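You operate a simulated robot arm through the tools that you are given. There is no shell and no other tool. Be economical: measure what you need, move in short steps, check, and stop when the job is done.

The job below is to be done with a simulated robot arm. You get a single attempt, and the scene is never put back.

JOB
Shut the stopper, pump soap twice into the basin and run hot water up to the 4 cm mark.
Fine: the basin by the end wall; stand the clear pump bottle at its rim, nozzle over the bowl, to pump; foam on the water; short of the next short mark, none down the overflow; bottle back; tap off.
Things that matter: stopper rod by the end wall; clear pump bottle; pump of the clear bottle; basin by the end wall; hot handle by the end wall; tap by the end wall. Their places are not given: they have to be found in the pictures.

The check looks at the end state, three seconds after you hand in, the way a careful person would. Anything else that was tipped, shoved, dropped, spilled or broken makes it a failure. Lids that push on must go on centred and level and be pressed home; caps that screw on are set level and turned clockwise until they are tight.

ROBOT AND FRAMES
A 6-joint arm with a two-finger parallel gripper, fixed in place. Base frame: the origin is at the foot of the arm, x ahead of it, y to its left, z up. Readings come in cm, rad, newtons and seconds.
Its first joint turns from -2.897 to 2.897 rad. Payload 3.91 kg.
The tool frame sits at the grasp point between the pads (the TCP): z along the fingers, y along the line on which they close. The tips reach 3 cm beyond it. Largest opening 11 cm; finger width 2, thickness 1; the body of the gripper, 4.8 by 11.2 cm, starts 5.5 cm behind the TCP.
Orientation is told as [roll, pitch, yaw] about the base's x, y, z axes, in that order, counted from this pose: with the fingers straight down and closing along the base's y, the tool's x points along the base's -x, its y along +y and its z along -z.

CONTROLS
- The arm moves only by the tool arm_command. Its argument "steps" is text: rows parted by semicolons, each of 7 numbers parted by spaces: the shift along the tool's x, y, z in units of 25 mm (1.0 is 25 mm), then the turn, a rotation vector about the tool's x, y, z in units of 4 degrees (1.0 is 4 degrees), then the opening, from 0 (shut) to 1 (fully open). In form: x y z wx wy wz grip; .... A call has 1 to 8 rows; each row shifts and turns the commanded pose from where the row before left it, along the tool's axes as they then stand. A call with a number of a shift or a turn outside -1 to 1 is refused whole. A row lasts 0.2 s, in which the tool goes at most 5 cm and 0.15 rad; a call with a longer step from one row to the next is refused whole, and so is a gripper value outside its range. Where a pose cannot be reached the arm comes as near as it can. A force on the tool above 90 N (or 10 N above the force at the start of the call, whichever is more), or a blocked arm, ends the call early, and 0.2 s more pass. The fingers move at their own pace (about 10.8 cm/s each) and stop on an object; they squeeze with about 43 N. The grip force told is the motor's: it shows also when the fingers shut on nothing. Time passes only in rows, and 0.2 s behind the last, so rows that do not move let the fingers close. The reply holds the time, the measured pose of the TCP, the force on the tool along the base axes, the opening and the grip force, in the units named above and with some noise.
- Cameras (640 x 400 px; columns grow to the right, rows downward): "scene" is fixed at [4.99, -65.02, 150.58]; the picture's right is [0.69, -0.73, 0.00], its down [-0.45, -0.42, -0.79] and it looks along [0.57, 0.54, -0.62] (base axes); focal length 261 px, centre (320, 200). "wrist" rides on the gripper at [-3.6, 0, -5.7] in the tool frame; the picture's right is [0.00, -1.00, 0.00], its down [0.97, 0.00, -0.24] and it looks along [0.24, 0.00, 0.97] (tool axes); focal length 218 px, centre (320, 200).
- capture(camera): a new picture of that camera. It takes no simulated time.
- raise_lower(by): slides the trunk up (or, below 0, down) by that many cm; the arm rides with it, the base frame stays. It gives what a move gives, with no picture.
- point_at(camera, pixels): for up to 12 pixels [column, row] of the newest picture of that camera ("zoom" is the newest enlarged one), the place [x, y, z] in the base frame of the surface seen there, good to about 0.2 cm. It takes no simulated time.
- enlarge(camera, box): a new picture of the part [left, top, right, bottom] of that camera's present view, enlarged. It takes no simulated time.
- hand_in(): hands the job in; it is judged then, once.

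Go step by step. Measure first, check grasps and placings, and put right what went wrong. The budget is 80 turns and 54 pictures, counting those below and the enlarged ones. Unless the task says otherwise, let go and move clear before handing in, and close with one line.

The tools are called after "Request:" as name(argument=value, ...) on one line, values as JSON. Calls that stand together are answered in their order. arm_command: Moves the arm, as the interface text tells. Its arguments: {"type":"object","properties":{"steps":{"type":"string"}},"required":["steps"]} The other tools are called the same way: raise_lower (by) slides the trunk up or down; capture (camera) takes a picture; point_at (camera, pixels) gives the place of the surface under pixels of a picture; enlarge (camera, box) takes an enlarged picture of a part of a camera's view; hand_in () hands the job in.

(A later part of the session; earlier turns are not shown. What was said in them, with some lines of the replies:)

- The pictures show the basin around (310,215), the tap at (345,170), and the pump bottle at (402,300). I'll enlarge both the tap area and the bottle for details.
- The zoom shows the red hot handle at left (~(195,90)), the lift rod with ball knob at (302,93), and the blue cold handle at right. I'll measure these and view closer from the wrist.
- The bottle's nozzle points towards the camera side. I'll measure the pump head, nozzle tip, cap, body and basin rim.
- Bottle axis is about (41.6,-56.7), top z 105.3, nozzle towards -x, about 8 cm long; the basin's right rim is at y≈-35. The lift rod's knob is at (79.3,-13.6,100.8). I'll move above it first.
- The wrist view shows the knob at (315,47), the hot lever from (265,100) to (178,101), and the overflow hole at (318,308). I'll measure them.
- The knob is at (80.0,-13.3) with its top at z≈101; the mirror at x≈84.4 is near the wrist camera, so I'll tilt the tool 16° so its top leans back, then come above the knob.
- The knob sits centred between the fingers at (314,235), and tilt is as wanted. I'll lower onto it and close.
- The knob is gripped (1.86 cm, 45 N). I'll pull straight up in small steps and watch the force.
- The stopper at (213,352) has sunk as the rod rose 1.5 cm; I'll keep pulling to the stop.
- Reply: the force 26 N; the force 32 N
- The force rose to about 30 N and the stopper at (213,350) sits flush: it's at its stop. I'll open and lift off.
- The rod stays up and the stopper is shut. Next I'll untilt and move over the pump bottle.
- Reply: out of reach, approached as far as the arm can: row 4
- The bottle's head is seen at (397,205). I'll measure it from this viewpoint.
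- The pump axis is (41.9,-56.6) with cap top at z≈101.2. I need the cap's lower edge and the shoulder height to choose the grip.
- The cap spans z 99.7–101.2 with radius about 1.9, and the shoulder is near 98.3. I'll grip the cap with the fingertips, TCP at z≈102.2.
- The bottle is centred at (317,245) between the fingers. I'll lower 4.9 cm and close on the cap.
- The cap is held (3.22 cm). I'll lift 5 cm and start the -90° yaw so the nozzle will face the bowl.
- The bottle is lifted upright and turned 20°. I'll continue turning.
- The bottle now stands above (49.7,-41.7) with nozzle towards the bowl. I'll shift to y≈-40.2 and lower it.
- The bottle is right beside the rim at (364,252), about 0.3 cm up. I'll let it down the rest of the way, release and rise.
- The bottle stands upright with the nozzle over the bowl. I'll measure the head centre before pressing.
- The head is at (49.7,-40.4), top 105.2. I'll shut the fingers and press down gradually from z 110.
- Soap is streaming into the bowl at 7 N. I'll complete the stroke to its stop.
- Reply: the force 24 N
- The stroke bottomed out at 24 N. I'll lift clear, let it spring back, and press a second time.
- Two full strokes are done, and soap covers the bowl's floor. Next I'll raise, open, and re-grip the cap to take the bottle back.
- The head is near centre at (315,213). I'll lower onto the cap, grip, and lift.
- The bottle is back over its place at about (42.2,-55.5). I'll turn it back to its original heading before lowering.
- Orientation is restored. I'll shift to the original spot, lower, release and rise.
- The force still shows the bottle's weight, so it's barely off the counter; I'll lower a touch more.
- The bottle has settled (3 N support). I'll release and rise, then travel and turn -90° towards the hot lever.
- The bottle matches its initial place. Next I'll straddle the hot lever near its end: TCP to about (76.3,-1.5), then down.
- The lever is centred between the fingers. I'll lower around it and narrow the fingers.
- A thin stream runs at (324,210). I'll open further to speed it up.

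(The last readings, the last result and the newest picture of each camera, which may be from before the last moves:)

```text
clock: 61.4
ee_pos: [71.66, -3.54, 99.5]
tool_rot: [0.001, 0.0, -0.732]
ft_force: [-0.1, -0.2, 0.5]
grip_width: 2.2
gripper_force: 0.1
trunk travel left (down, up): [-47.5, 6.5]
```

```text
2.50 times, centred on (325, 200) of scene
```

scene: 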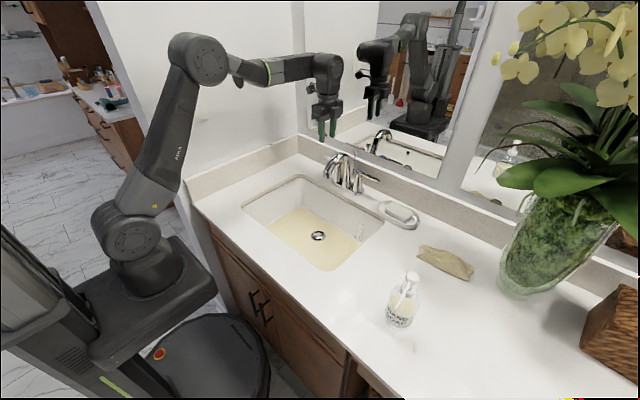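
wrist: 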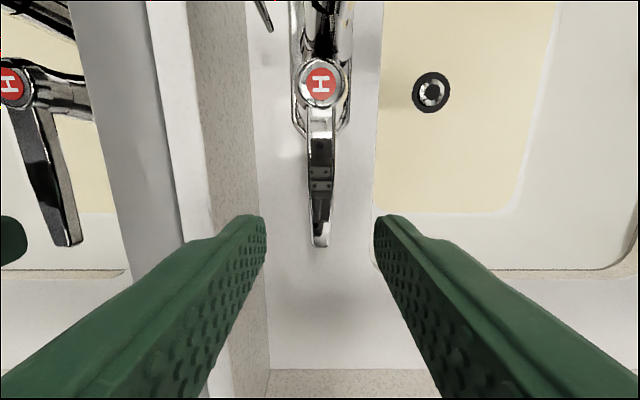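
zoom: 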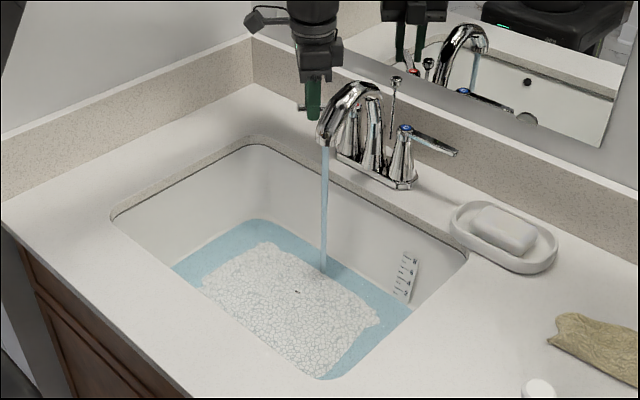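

Foam is forming and the flow is stronger. I'll hold for 1 s and read the scale to gauge the rate.

Request:
arm_command(steps="0 0 0 0 0 0 0.2; 0 0 0 0 0 0 0.2; 0 0 0 0 0 0 0.2; 0 0 0 0 0 0 0.2")

Request:
enlarge(camera="scene", box=[330, 200, 390, 250])

```text
clock: 62.4
ee_pos: [71.59, -3.45, 99.34]
tool_rot: [0.001, 0.0, -0.732]
ft_force: [-0.2, 0.1, 0.1]
grip_width: 2.21
gripper_force: 0.1
trunk travel left (down, up): [-47.5, 6.5]
```

```text
8.00 times, centred on (360, 225) of scene
```

zoom: 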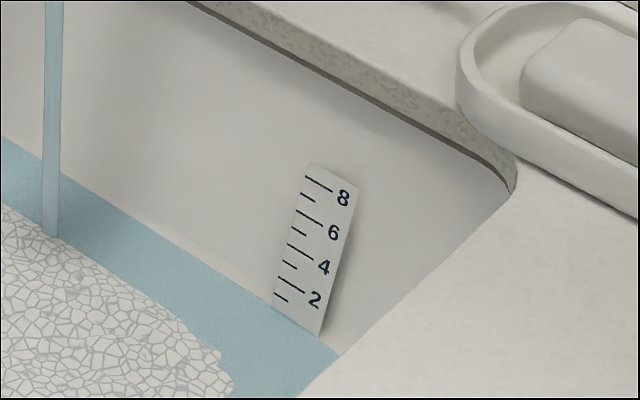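

Marks: long at 2, 4, 6, 8, short between; water is below the 1 mark. I'll get heights of marks and the surface.

Request:
point_at(camera="zoom", pixels=[[293, 248], [298, 252], [290, 268], [298, 235], [292, 283], [283, 299], [305, 212], [319, 182], [250, 320], [200, 280], [150, 260], [280, 350]])

```text
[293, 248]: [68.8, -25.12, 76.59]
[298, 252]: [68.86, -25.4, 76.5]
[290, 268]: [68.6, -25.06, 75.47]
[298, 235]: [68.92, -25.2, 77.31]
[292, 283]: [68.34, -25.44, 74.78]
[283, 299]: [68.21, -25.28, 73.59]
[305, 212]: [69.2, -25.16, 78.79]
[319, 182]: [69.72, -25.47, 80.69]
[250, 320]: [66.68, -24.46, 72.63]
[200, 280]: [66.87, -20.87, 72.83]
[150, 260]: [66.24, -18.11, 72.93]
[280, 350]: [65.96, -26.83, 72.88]
```

The 4 mark is at z≈76.6 and the surface at ≈72.8. The flow is slow, so I'll open the lever a bit more (raising slightly to stay clear of the spout), and let it run.

Request:
arm_command(steps="0 0 -0.24 0 0 0 0.2; 0 -0.184 0 0 0 -1 0.2; 0 -0.184 0 0 0 -1 0.2; 0 -0.184 0 0 0 -1 0.2; 0 0 0 0 0 0 0.2; 0 0 0 0 0 0 0.2; 0 0 0 0 0 0 0.2; 0 0 0 0 0 0 0.2")

Request:
arm_command(steps="0 0 0 0 0 0 0.2; 0 0 0 0 0 0 0.2; 0 0 0 0 0 0 0.2; 0 0 0 0 0 0 0.2; 0 0 0 0 0 0 0.2; 0 0 0 0 0 0 0.2; 0 0 0 0 0 0 0.2; 0 0 0 0 0 0 0.2")

Request:
enlarge(camera="scene", box=[300, 150, 400, 250])

```text
clock: 64.2
ee_pos: [70.99, -4.57, 100.0]
tool_rot: [0.0, -0.001, -0.524]
ft_force: [-0.1, 1.3, 0.0]
grip_width: 2.2
gripper_force: 0.0
trunk travel left (down, up): [-47.5, 6.5]
```

```text
clock: 66.0
ee_pos: [70.75, -4.56, 99.99]
tool_rot: [-0.001, 0.002, -0.524]
ft_force: [-0.3, -0.2, -0.3]
grip_width: 2.19
gripper_force: 0.1
trunk travel left (down, up): [-47.5, 6.5]
```

```text
4.00 times, centred on (350, 200) of scene
```

zoom: 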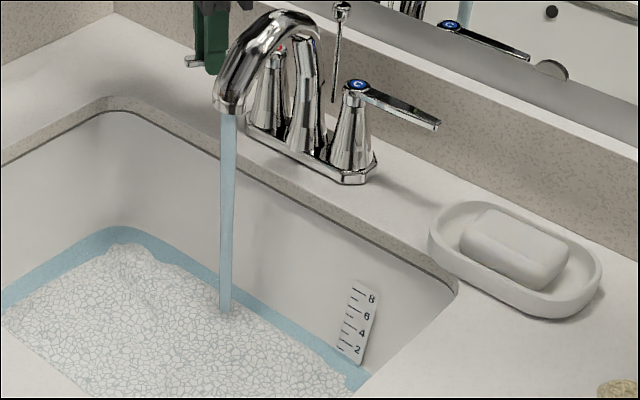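

Request:
point_at(camera="zoom", pixels=[[325, 356], [310, 348], [195, 265], [355, 378], [300, 345], [160, 240]])

```text
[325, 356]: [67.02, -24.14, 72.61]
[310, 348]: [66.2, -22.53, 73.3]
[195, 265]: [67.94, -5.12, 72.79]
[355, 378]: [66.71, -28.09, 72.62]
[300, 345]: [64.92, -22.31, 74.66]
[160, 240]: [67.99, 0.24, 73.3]
```

The point readings pass through the water, so I'll judge by the scale. I'll run about 3.6 s more and look with the tight zoom.

Request:
arm_command(steps="0 0 0 0 0 0 0.2; 0 0 0 0 0 0 0.2; 0 0 0 0 0 0 0.2; 0 0 0 0 0 0 0.2; 0 0 0 0 0 0 0.2; 0 0 0 0 0 0 0.2; 0 0 0 0 0 0 0.2; 0 0 0 0 0 0 0.2")

Request:
arm_command(steps="0 0 0 0 0 0 0.2; 0 0 0 0 0 0 0.2; 0 0 0 0 0 0 0.2; 0 0 0 0 0 0 0.2; 0 0 0 0 0 0 0.2; 0 0 0 0 0 0 0.2; 0 0 0 0 0 0 0.2; 0 0 0 0 0 0 0.2")

Request:
enlarge(camera="scene", box=[330, 200, 390, 250])

```text
clock: 67.8
ee_pos: [70.82, -4.55, 100.08]
tool_rot: [0.0, 0.001, -0.525]
ft_force: [0.4, 0.5, -0.3]
grip_width: 2.19
gripper_force: 0.1
trunk travel left (down, up): [-47.5, 6.5]
```

```text
clock: 69.6
ee_pos: [70.85, -4.57, 99.91]
tool_rot: [0.002, -0.001, -0.524]
ft_force: [0.4, 0.0, -0.2]
grip_width: 2.21
gripper_force: 0.1
trunk travel left (down, up): [-47.5, 6.5]
```

```text
8.00 times, centred on (360, 225) of scene
```

zoom: 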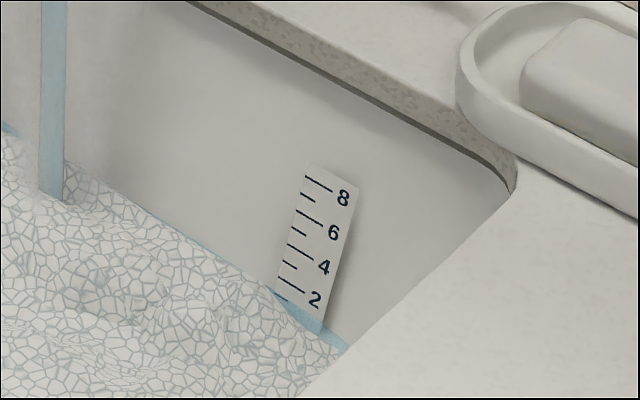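

The water is at about 1.1 cm, rising about 0.11 cm/s. I'll let it run about 9 s and check.

Request:
arm_command(steps="0 0 0 0 0 0 0.2; 0 0 0 0 0 0 0.2; 0 0 0 0 0 0 0.2; 0 0 0 0 0 0 0.2; 0 0 0 0 0 0 0.2; 0 0 0 0 0 0 0.2; 0 0 0 0 0 0 0.2; 0 0 0 0 0 0 0.2")

Request:
arm_command(steps="0 0 0 0 0 0 0.2; 0 0 0 0 0 0 0.2; 0 0 0 0 0 0 0.2; 0 0 0 0 0 0 0.2; 0 0 0 0 0 0 0.2; 0 0 0 0 0 0 0.2; 0 0 0 0 0 0 0.2; 0 0 0 0 0 0 0.2")

Request:
arm_command(steps="0 0 0 0 0 0 0.2; 0 0 0 0 0 0 0.2; 0 0 0 0 0 0 0.2; 0 0 0 0 0 0 0.2; 0 0 0 0 0 0 0.2; 0 0 0 0 0 0 0.2; 0 0 0 0 0 0 0.2; 0 0 0 0 0 0 0.2")

Request:
arm_command(steps="0 0 0 0 0 0 0.2; 0 0 0 0 0 0 0.2; 0 0 0 0 0 0 0.2; 0 0 0 0 0 0 0.2; 0 0 0 0 0 0 0.2; 0 0 0 0 0 0 0.2; 0 0 0 0 0 0 0.2; 0 0 0 0 0 0 0.2")

Request:
arm_command(steps="0 0 0 0 0 0 0.2; 0 0 0 0 0 0 0.2; 0 0 0 0 0 0 0.2; 0 0 0 0 0 0 0.2; 0 0 0 0 0 0 0.2; 0 0 0 0 0 0 0.2; 0 0 0 0 0 0 0.2; 0 0 0 0 0 0 0.2")

Request:
enlarge(camera="scene", box=[330, 200, 390, 250])

```text
clock: 71.4
ee_pos: [70.82, -4.45, 100.01]
tool_rot: [0.0, -0.001, -0.525]
ft_force: [0.8, 0.2, -0.4]
grip_width: 2.18
gripper_force: 0.0
trunk travel left (down, up): [-47.5, 6.5]
```

```text
clock: 73.2
ee_pos: [70.79, -4.48, 99.93]
tool_rot: [-0.001, 0.0, -0.524]
ft_force: [-0.1, 0.6, -0.5]
grip_width: 2.19
gripper_force: 0.1
trunk travel left (down, up): [-47.5, 6.5]
```

```text
clock: 75.0
ee_pos: [70.69, -4.49, 99.96]
tool_rot: [0.0, 0.001, -0.525]
ft_force: [-0.7, 0.1, 0.1]
grip_width: 2.17
gripper_force: 0.1
trunk travel left (down, up): [-47.5, 6.5]
```

```text
clock: 76.8
ee_pos: [70.85, -4.53, 100.01]
tool_rot: [-0.001, -0.001, -0.522]
ft_force: [-0.2, -0.3, 0.5]
grip_width: 2.23
gripper_force: 0.1
trunk travel left (down, up): [-47.5, 6.5]
```

```text
clock: 78.6
ee_pos: [70.85, -4.44, 100.06]
tool_rot: [0.0, 0.001, -0.523]
ft_force: [-0.6, 0.6, -0.2]
grip_width: 2.19
gripper_force: 0.0
trunk travel left (down, up): [-47.5, 6.5]
```

```text
8.00 times, centred on (360, 225) of scene
```

zoom: 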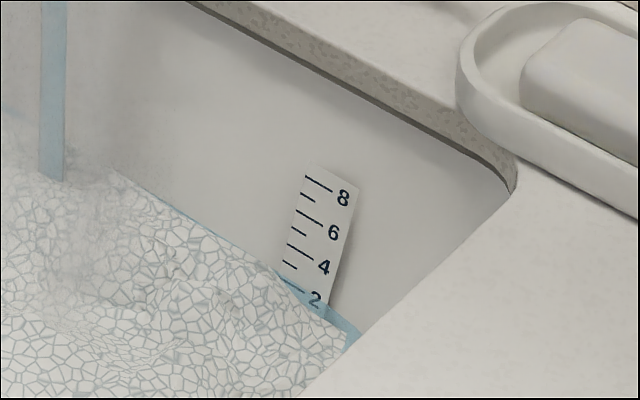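

The line is just above the 2 mark (~2.2 cm), and steam shows it's hot. I'll run another 9 s.

Request:
arm_command(steps="0 0 0 0 0 0 0.2; 0 0 0 0 0 0 0.2; 0 0 0 0 0 0 0.2; 0 0 0 0 0 0 0.2; 0 0 0 0 0 0 0.2; 0 0 0 0 0 0 0.2; 0 0 0 0 0 0 0.2; 0 0 0 0 0 0 0.2")

Request:
arm_command(steps="0 0 0 0 0 0 0.2; 0 0 0 0 0 0 0.2; 0 0 0 0 0 0 0.2; 0 0 0 0 0 0 0.2; 0 0 0 0 0 0 0.2; 0 0 0 0 0 0 0.2; 0 0 0 0 0 0 0.2; 0 0 0 0 0 0 0.2")

Request:
arm_command(steps="0 0 0 0 0 0 0.2; 0 0 0 0 0 0 0.2; 0 0 0 0 0 0 0.2; 0 0 0 0 0 0 0.2; 0 0 0 0 0 0 0.2; 0 0 0 0 0 0 0.2; 0 0 0 0 0 0 0.2; 0 0 0 0 0 0 0.2")

Request:
arm_command(steps="0 0 0 0 0 0 0.2; 0 0 0 0 0 0 0.2; 0 0 0 0 0 0 0.2; 0 0 0 0 0 0 0.2; 0 0 0 0 0 0 0.2; 0 0 0 0 0 0 0.2; 0 0 0 0 0 0 0.2; 0 0 0 0 0 0 0.2")

Request:
arm_command(steps="0 0 0 0 0 0 0.2; 0 0 0 0 0 0 0.2; 0 0 0 0 0 0 0.2; 0 0 0 0 0 0 0.2; 0 0 0 0 0 0 0.2; 0 0 0 0 0 0 0.2; 0 0 0 0 0 0 0.2; 0 0 0 0 0 0 0.2")

Request:
enlarge(camera="scene", box=[330, 200, 390, 250])

```text
clock: 80.4
ee_pos: [70.85, -4.59, 100.07]
tool_rot: [0.001, -0.001, -0.523]
ft_force: [-0.8, 0.0, 0.2]
grip_width: 2.22
gripper_force: 0.0
trunk travel left (down, up): [-47.5, 6.5]
```

```text
clock: 82.2
ee_pos: [70.78, -4.55, 99.9]
tool_rot: [-0.001, 0.0, -0.523]
ft_force: [-0.3, 0.1, 1.4]
grip_width: 2.19
gripper_force: 0.1
trunk travel left (down, up): [-47.5, 6.5]
```

```text
clock: 84.0
ee_pos: [70.81, -4.61, 100.05]
tool_rot: [0.001, 0.0, -0.523]
ft_force: [0.4, 0.7, -0.3]
grip_width: 2.22
gripper_force: 0.1
trunk travel left (down, up): [-47.5, 6.5]
```

```text
clock: 85.8
ee_pos: [70.89, -4.43, 99.92]
tool_rot: [0.001, 0.001, -0.524]
ft_force: [0.6, 0.7, 0.7]
grip_width: 2.2
gripper_force: 0.1
trunk travel left (down, up): [-47.5, 6.5]
```

```text
clock: 87.6
ee_pos: [70.78, -4.49, 100.01]
tool_rot: [0.0, -0.001, -0.522]
ft_force: [0.5, -0.4, -0.2]
grip_width: 2.19
gripper_force: 0.0
trunk travel left (down, up): [-47.5, 6.5]
```

```text
8.00 times, centred on (360, 225) of scene
```

zoom: 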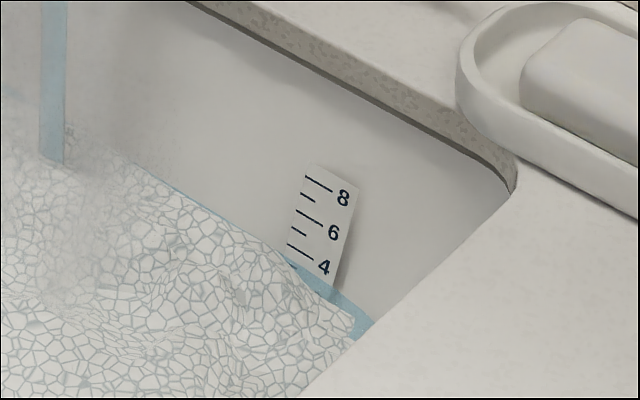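

Level is about 3.35 cm. I'll run 3.6 s more, then check closely.

Request:
arm_command(steps="0 0 0 0 0 0 0.2; 0 0 0 0 0 0 0.2; 0 0 0 0 0 0 0.2; 0 0 0 0 0 0 0.2; 0 0 0 0 0 0 0.2; 0 0 0 0 0 0 0.2; 0 0 0 0 0 0 0.2; 0 0 0 0 0 0 0.2")

Request:
arm_command(steps="0 0 0 0 0 0 0.2; 0 0 0 0 0 0 0.2; 0 0 0 0 0 0 0.2; 0 0 0 0 0 0 0.2; 0 0 0 0 0 0 0.2; 0 0 0 0 0 0 0.2; 0 0 0 0 0 0 0.2; 0 0 0 0 0 0 0.2")

Request:
enlarge(camera="scene", box=[345, 215, 375, 240])

```text
clock: 89.4
ee_pos: [70.89, -4.53, 100.02]
tool_rot: [-0.001, -0.001, -0.523]
ft_force: [0.5, 0.2, 1.2]
grip_width: 2.19
gripper_force: 0.2
trunk travel left (down, up): [-47.5, 6.5]
```

```text
clock: 91.2
ee_pos: [70.76, -4.56, 99.92]
tool_rot: [-0.001, 0.0, -0.524]
ft_force: [-0.2, 0.6, 0.1]
grip_width: 2.21
gripper_force: 0.1
trunk travel left (down, up): [-47.5, 6.5]
```

```text
16.00 times, centred on (360, 228) of scene
```

zoom: 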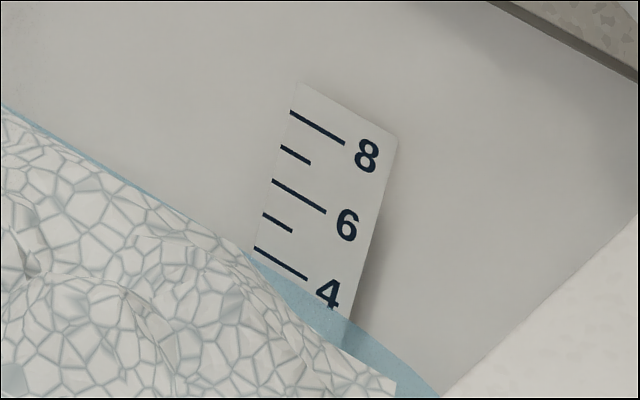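

Level is about 3.75 cm (0.3 below the 4 mark). I'll wait 1.8 s more, then start closing the lever along its arc.

Request:
arm_command(steps="0 0 0 0 0 0 0.2; 0 0 0 0 0 0 0.2; 0 0 0 0 0 0 0.2; 0 0 0 0 0 0 0.2; 0 0 0 0 0 0 0.2; 0 0 0 0 0 0 0.2; 0 0 0.12 0 0 0 0.2; 0 0 0.12 0 0 0 0.2")

Request:
arm_command(steps="0 0.184 0 0 0 1 0.2; 0 0.184 0 0 0 1 0.2; 0 0.184 0 0 0 1 0.2; 0 0.184 0 0 0 1 0.2; 0 0.184 0 0 0 1 0.2; 0 0.184 0 0 0 1 0.2; 0 0.184 0 0 0 1 0.2; 0 0.184 0 0 0 1 0.2")

Request:
enlarge(camera="scene", box=[345, 215, 375, 240])

Request:
capture(camera="wrist")

```text
clock: 93.0
ee_pos: [70.88, -4.52, 99.29]
tool_rot: [0.001, 0.001, -0.524]
ft_force: [-0.7, 0.1, -0.7]
grip_width: 2.22
gripper_force: 0.1
trunk travel left (down, up): [-47.5, 6.5]
```

```text
clock: 94.8
ee_pos: [73.26, -1.91, 99.19]
tool_rot: [0.001, 0.0, -1.082]
ft_force: [-0.3, -0.3, -0.9]
grip_width: 2.18
gripper_force: 0.1
trunk travel left (down, up): [-47.5, 6.5]
```

```text
16.00 times, centred on (360, 228) of scene
```

zoom: 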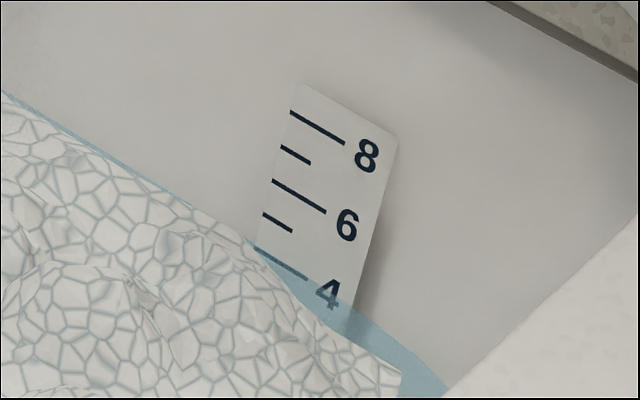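

```text
12 pictures are left
```

wrist: 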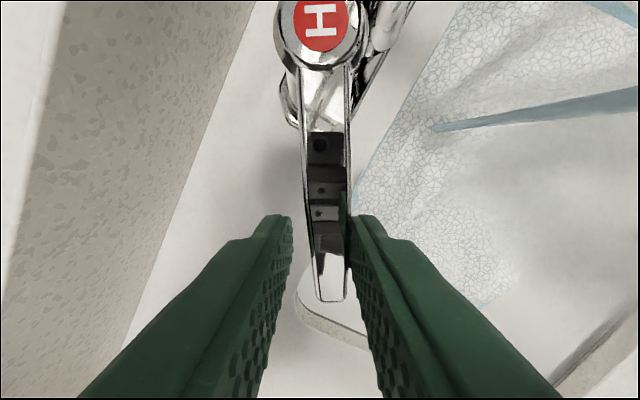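

The waterline is just above the 4 mark (~4.1 cm), with the lever following. I'll close it fully now.

Request:
arm_command(steps="0 0.19 0 0 0 1 0.2; 0 0.19 0 0 0 1 0.2; 0 0.19 0 0 0 1 0.2; 0 0.19 0 0 0 1 0.2; 0 0.19 0 0 0 1 0.2; 0 0.19 0 0 0 1 0.2; 0 0.19 0 0 0 1 0.2; 0 0.15 0 0 0 0 0.2")

Request:
enlarge(camera="scene", box=[300, 140, 400, 250])

Request:
capture(camera="wrist")

```text
clock: 96.6
ee_pos: [76.83, -0.68, 99.4]
tool_rot: [0.001, 0.0, -1.572]
ft_force: [0.0, 0.0, 0.8]
grip_width: 2.25
gripper_force: 0.1
trunk travel left (down, up): [-47.5, 6.5]
```

```text
3.64 times, centred on (350, 195) of scene
```

zoom: 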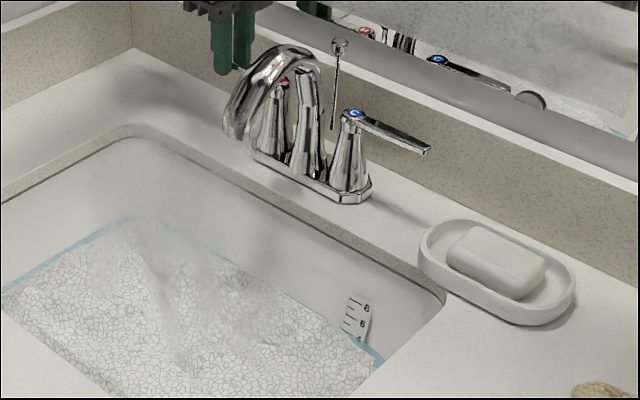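

```text
10 pictures are left
```

wrist: 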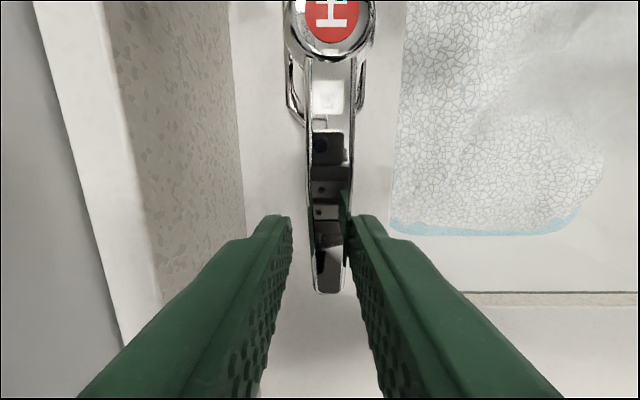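

No stream is visible and the lever is parallel to its original line. I'll nudge once more to feel the stop.

Request:
arm_command(steps="0 0.08 0 0 0 0 0.2; 0 0.06 0 0 0 0 0.2; 0 0 0 0 0 0 0.2")

Request:
enlarge(camera="scene", box=[345, 215, 375, 240])

```text
clock: 97.4
ee_pos: [77.01, -0.83, 99.49]
tool_rot: [-0.001, 0.001, -1.571]
ft_force: [-9.1, 1.3, 1.8]
grip_width: 2.67
gripper_force: 4.5
trunk travel left (down, up): [-47.5, 6.5]
```

```text
16.00 times, centred on (360, 228) of scene
```

zoom: 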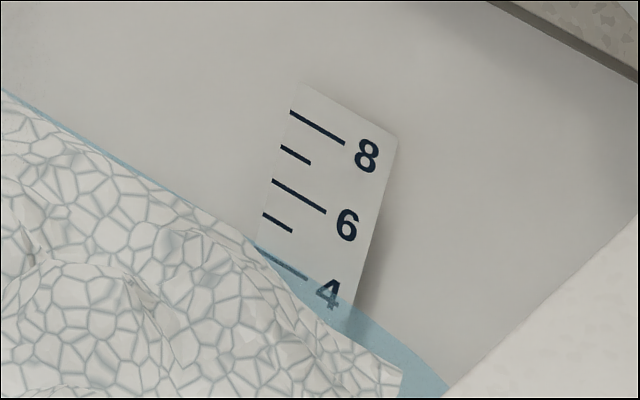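

The lever is hard against its closed stop, and the level is about 0.15 cm above the 4 mark, well short of 5. I'll open, rise and move clear.

Request:
arm_command(steps="0 -0.12 0 0 0 0 0.3; 0 0 0 0 0 0 0.4; 0 0 -0.6 0 0 0 0.4; 0 0 -1 0 0 0 0.4; 0 0 -1 0 0 0 0.4; 0 0 -1 0 0 0 0.4; 0 -1 -1 0 0 0 0.4; 0 -1 -1 0 0 0 0.4")

Request:
arm_command(steps="0 -1 -0.5 0 0 0 0.4; 0 -1 -0.5 0 0 0 0.4; 0 -1 0 0 0 0 0.4; 0 -1 0 0 0 0 0.4; 0 -1 0 0 0 0 0.4; 0 -1 0 0 0 0 0.4; 0 -1 0 0 0 0 0.4; 0 -1 0 0 0 0 0.4")

Request:
capture(camera="scene")

Request:
enlarge(camera="scene", box=[290, 130, 410, 250])

Request:
enlarge(camera="scene", box=[345, 215, 375, 240])

```text
clock: 99.2
ee_pos: [71.65, -0.85, 113.26]
tool_rot: [0.002, 0.0, -1.572]
ft_force: [-1.1, -0.6, 0.6]
grip_width: 4.39
gripper_force: 0.0
trunk travel left (down, up): [-47.5, 6.5]
```

```text
clock: 101.0
ee_pos: [51.76, -0.81, 116.14]
tool_rot: [0.0, -0.001, -1.57]
ft_force: [-0.1, 0.1, -0.7]
grip_width: 4.42
gripper_force: 0.1
trunk travel left (down, up): [-47.5, 6.5]
```

```text
8 pictures are left
```

scene: 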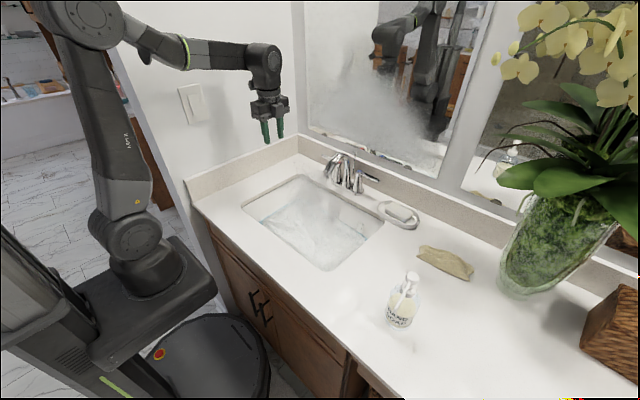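

```text
3.33 times, centred on (350, 190) of scene
```

zoom: 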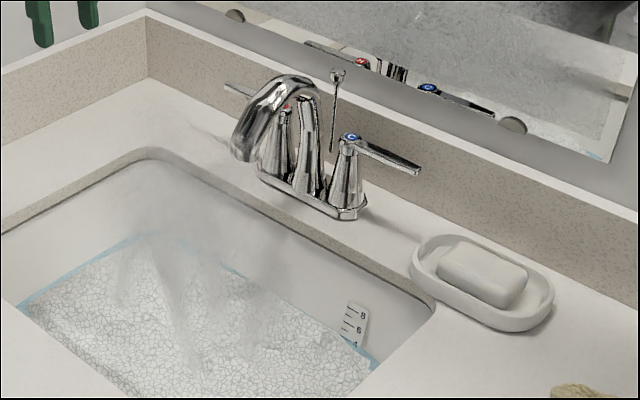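

```text
16.00 times, centred on (360, 228) of scene
```

zoom: 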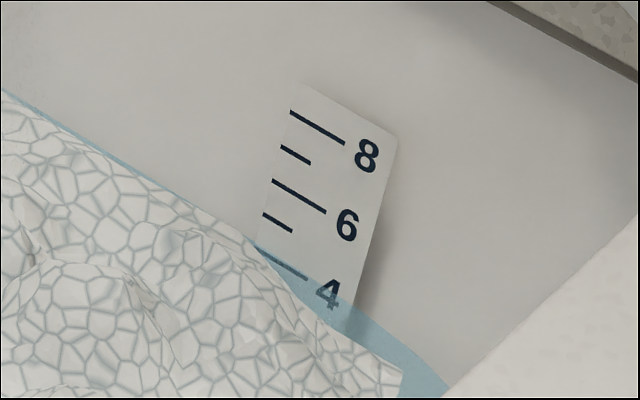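

The level is steady just above the 4 mark, and no water is running. Foam is on the water, the lever and rod are as wanted, the bottle is back in its place, and the arm is clear, so I'm handing in.

Request:
hand_in()

```text
The job is handed in.
```

The job is done and handed in: the stopper is shut, two pumps of soap are in, and foamy hot water stands just above the 4 cm mark (about 4.15 cm, well short of 5), with the tap off and the bottle back in its place.
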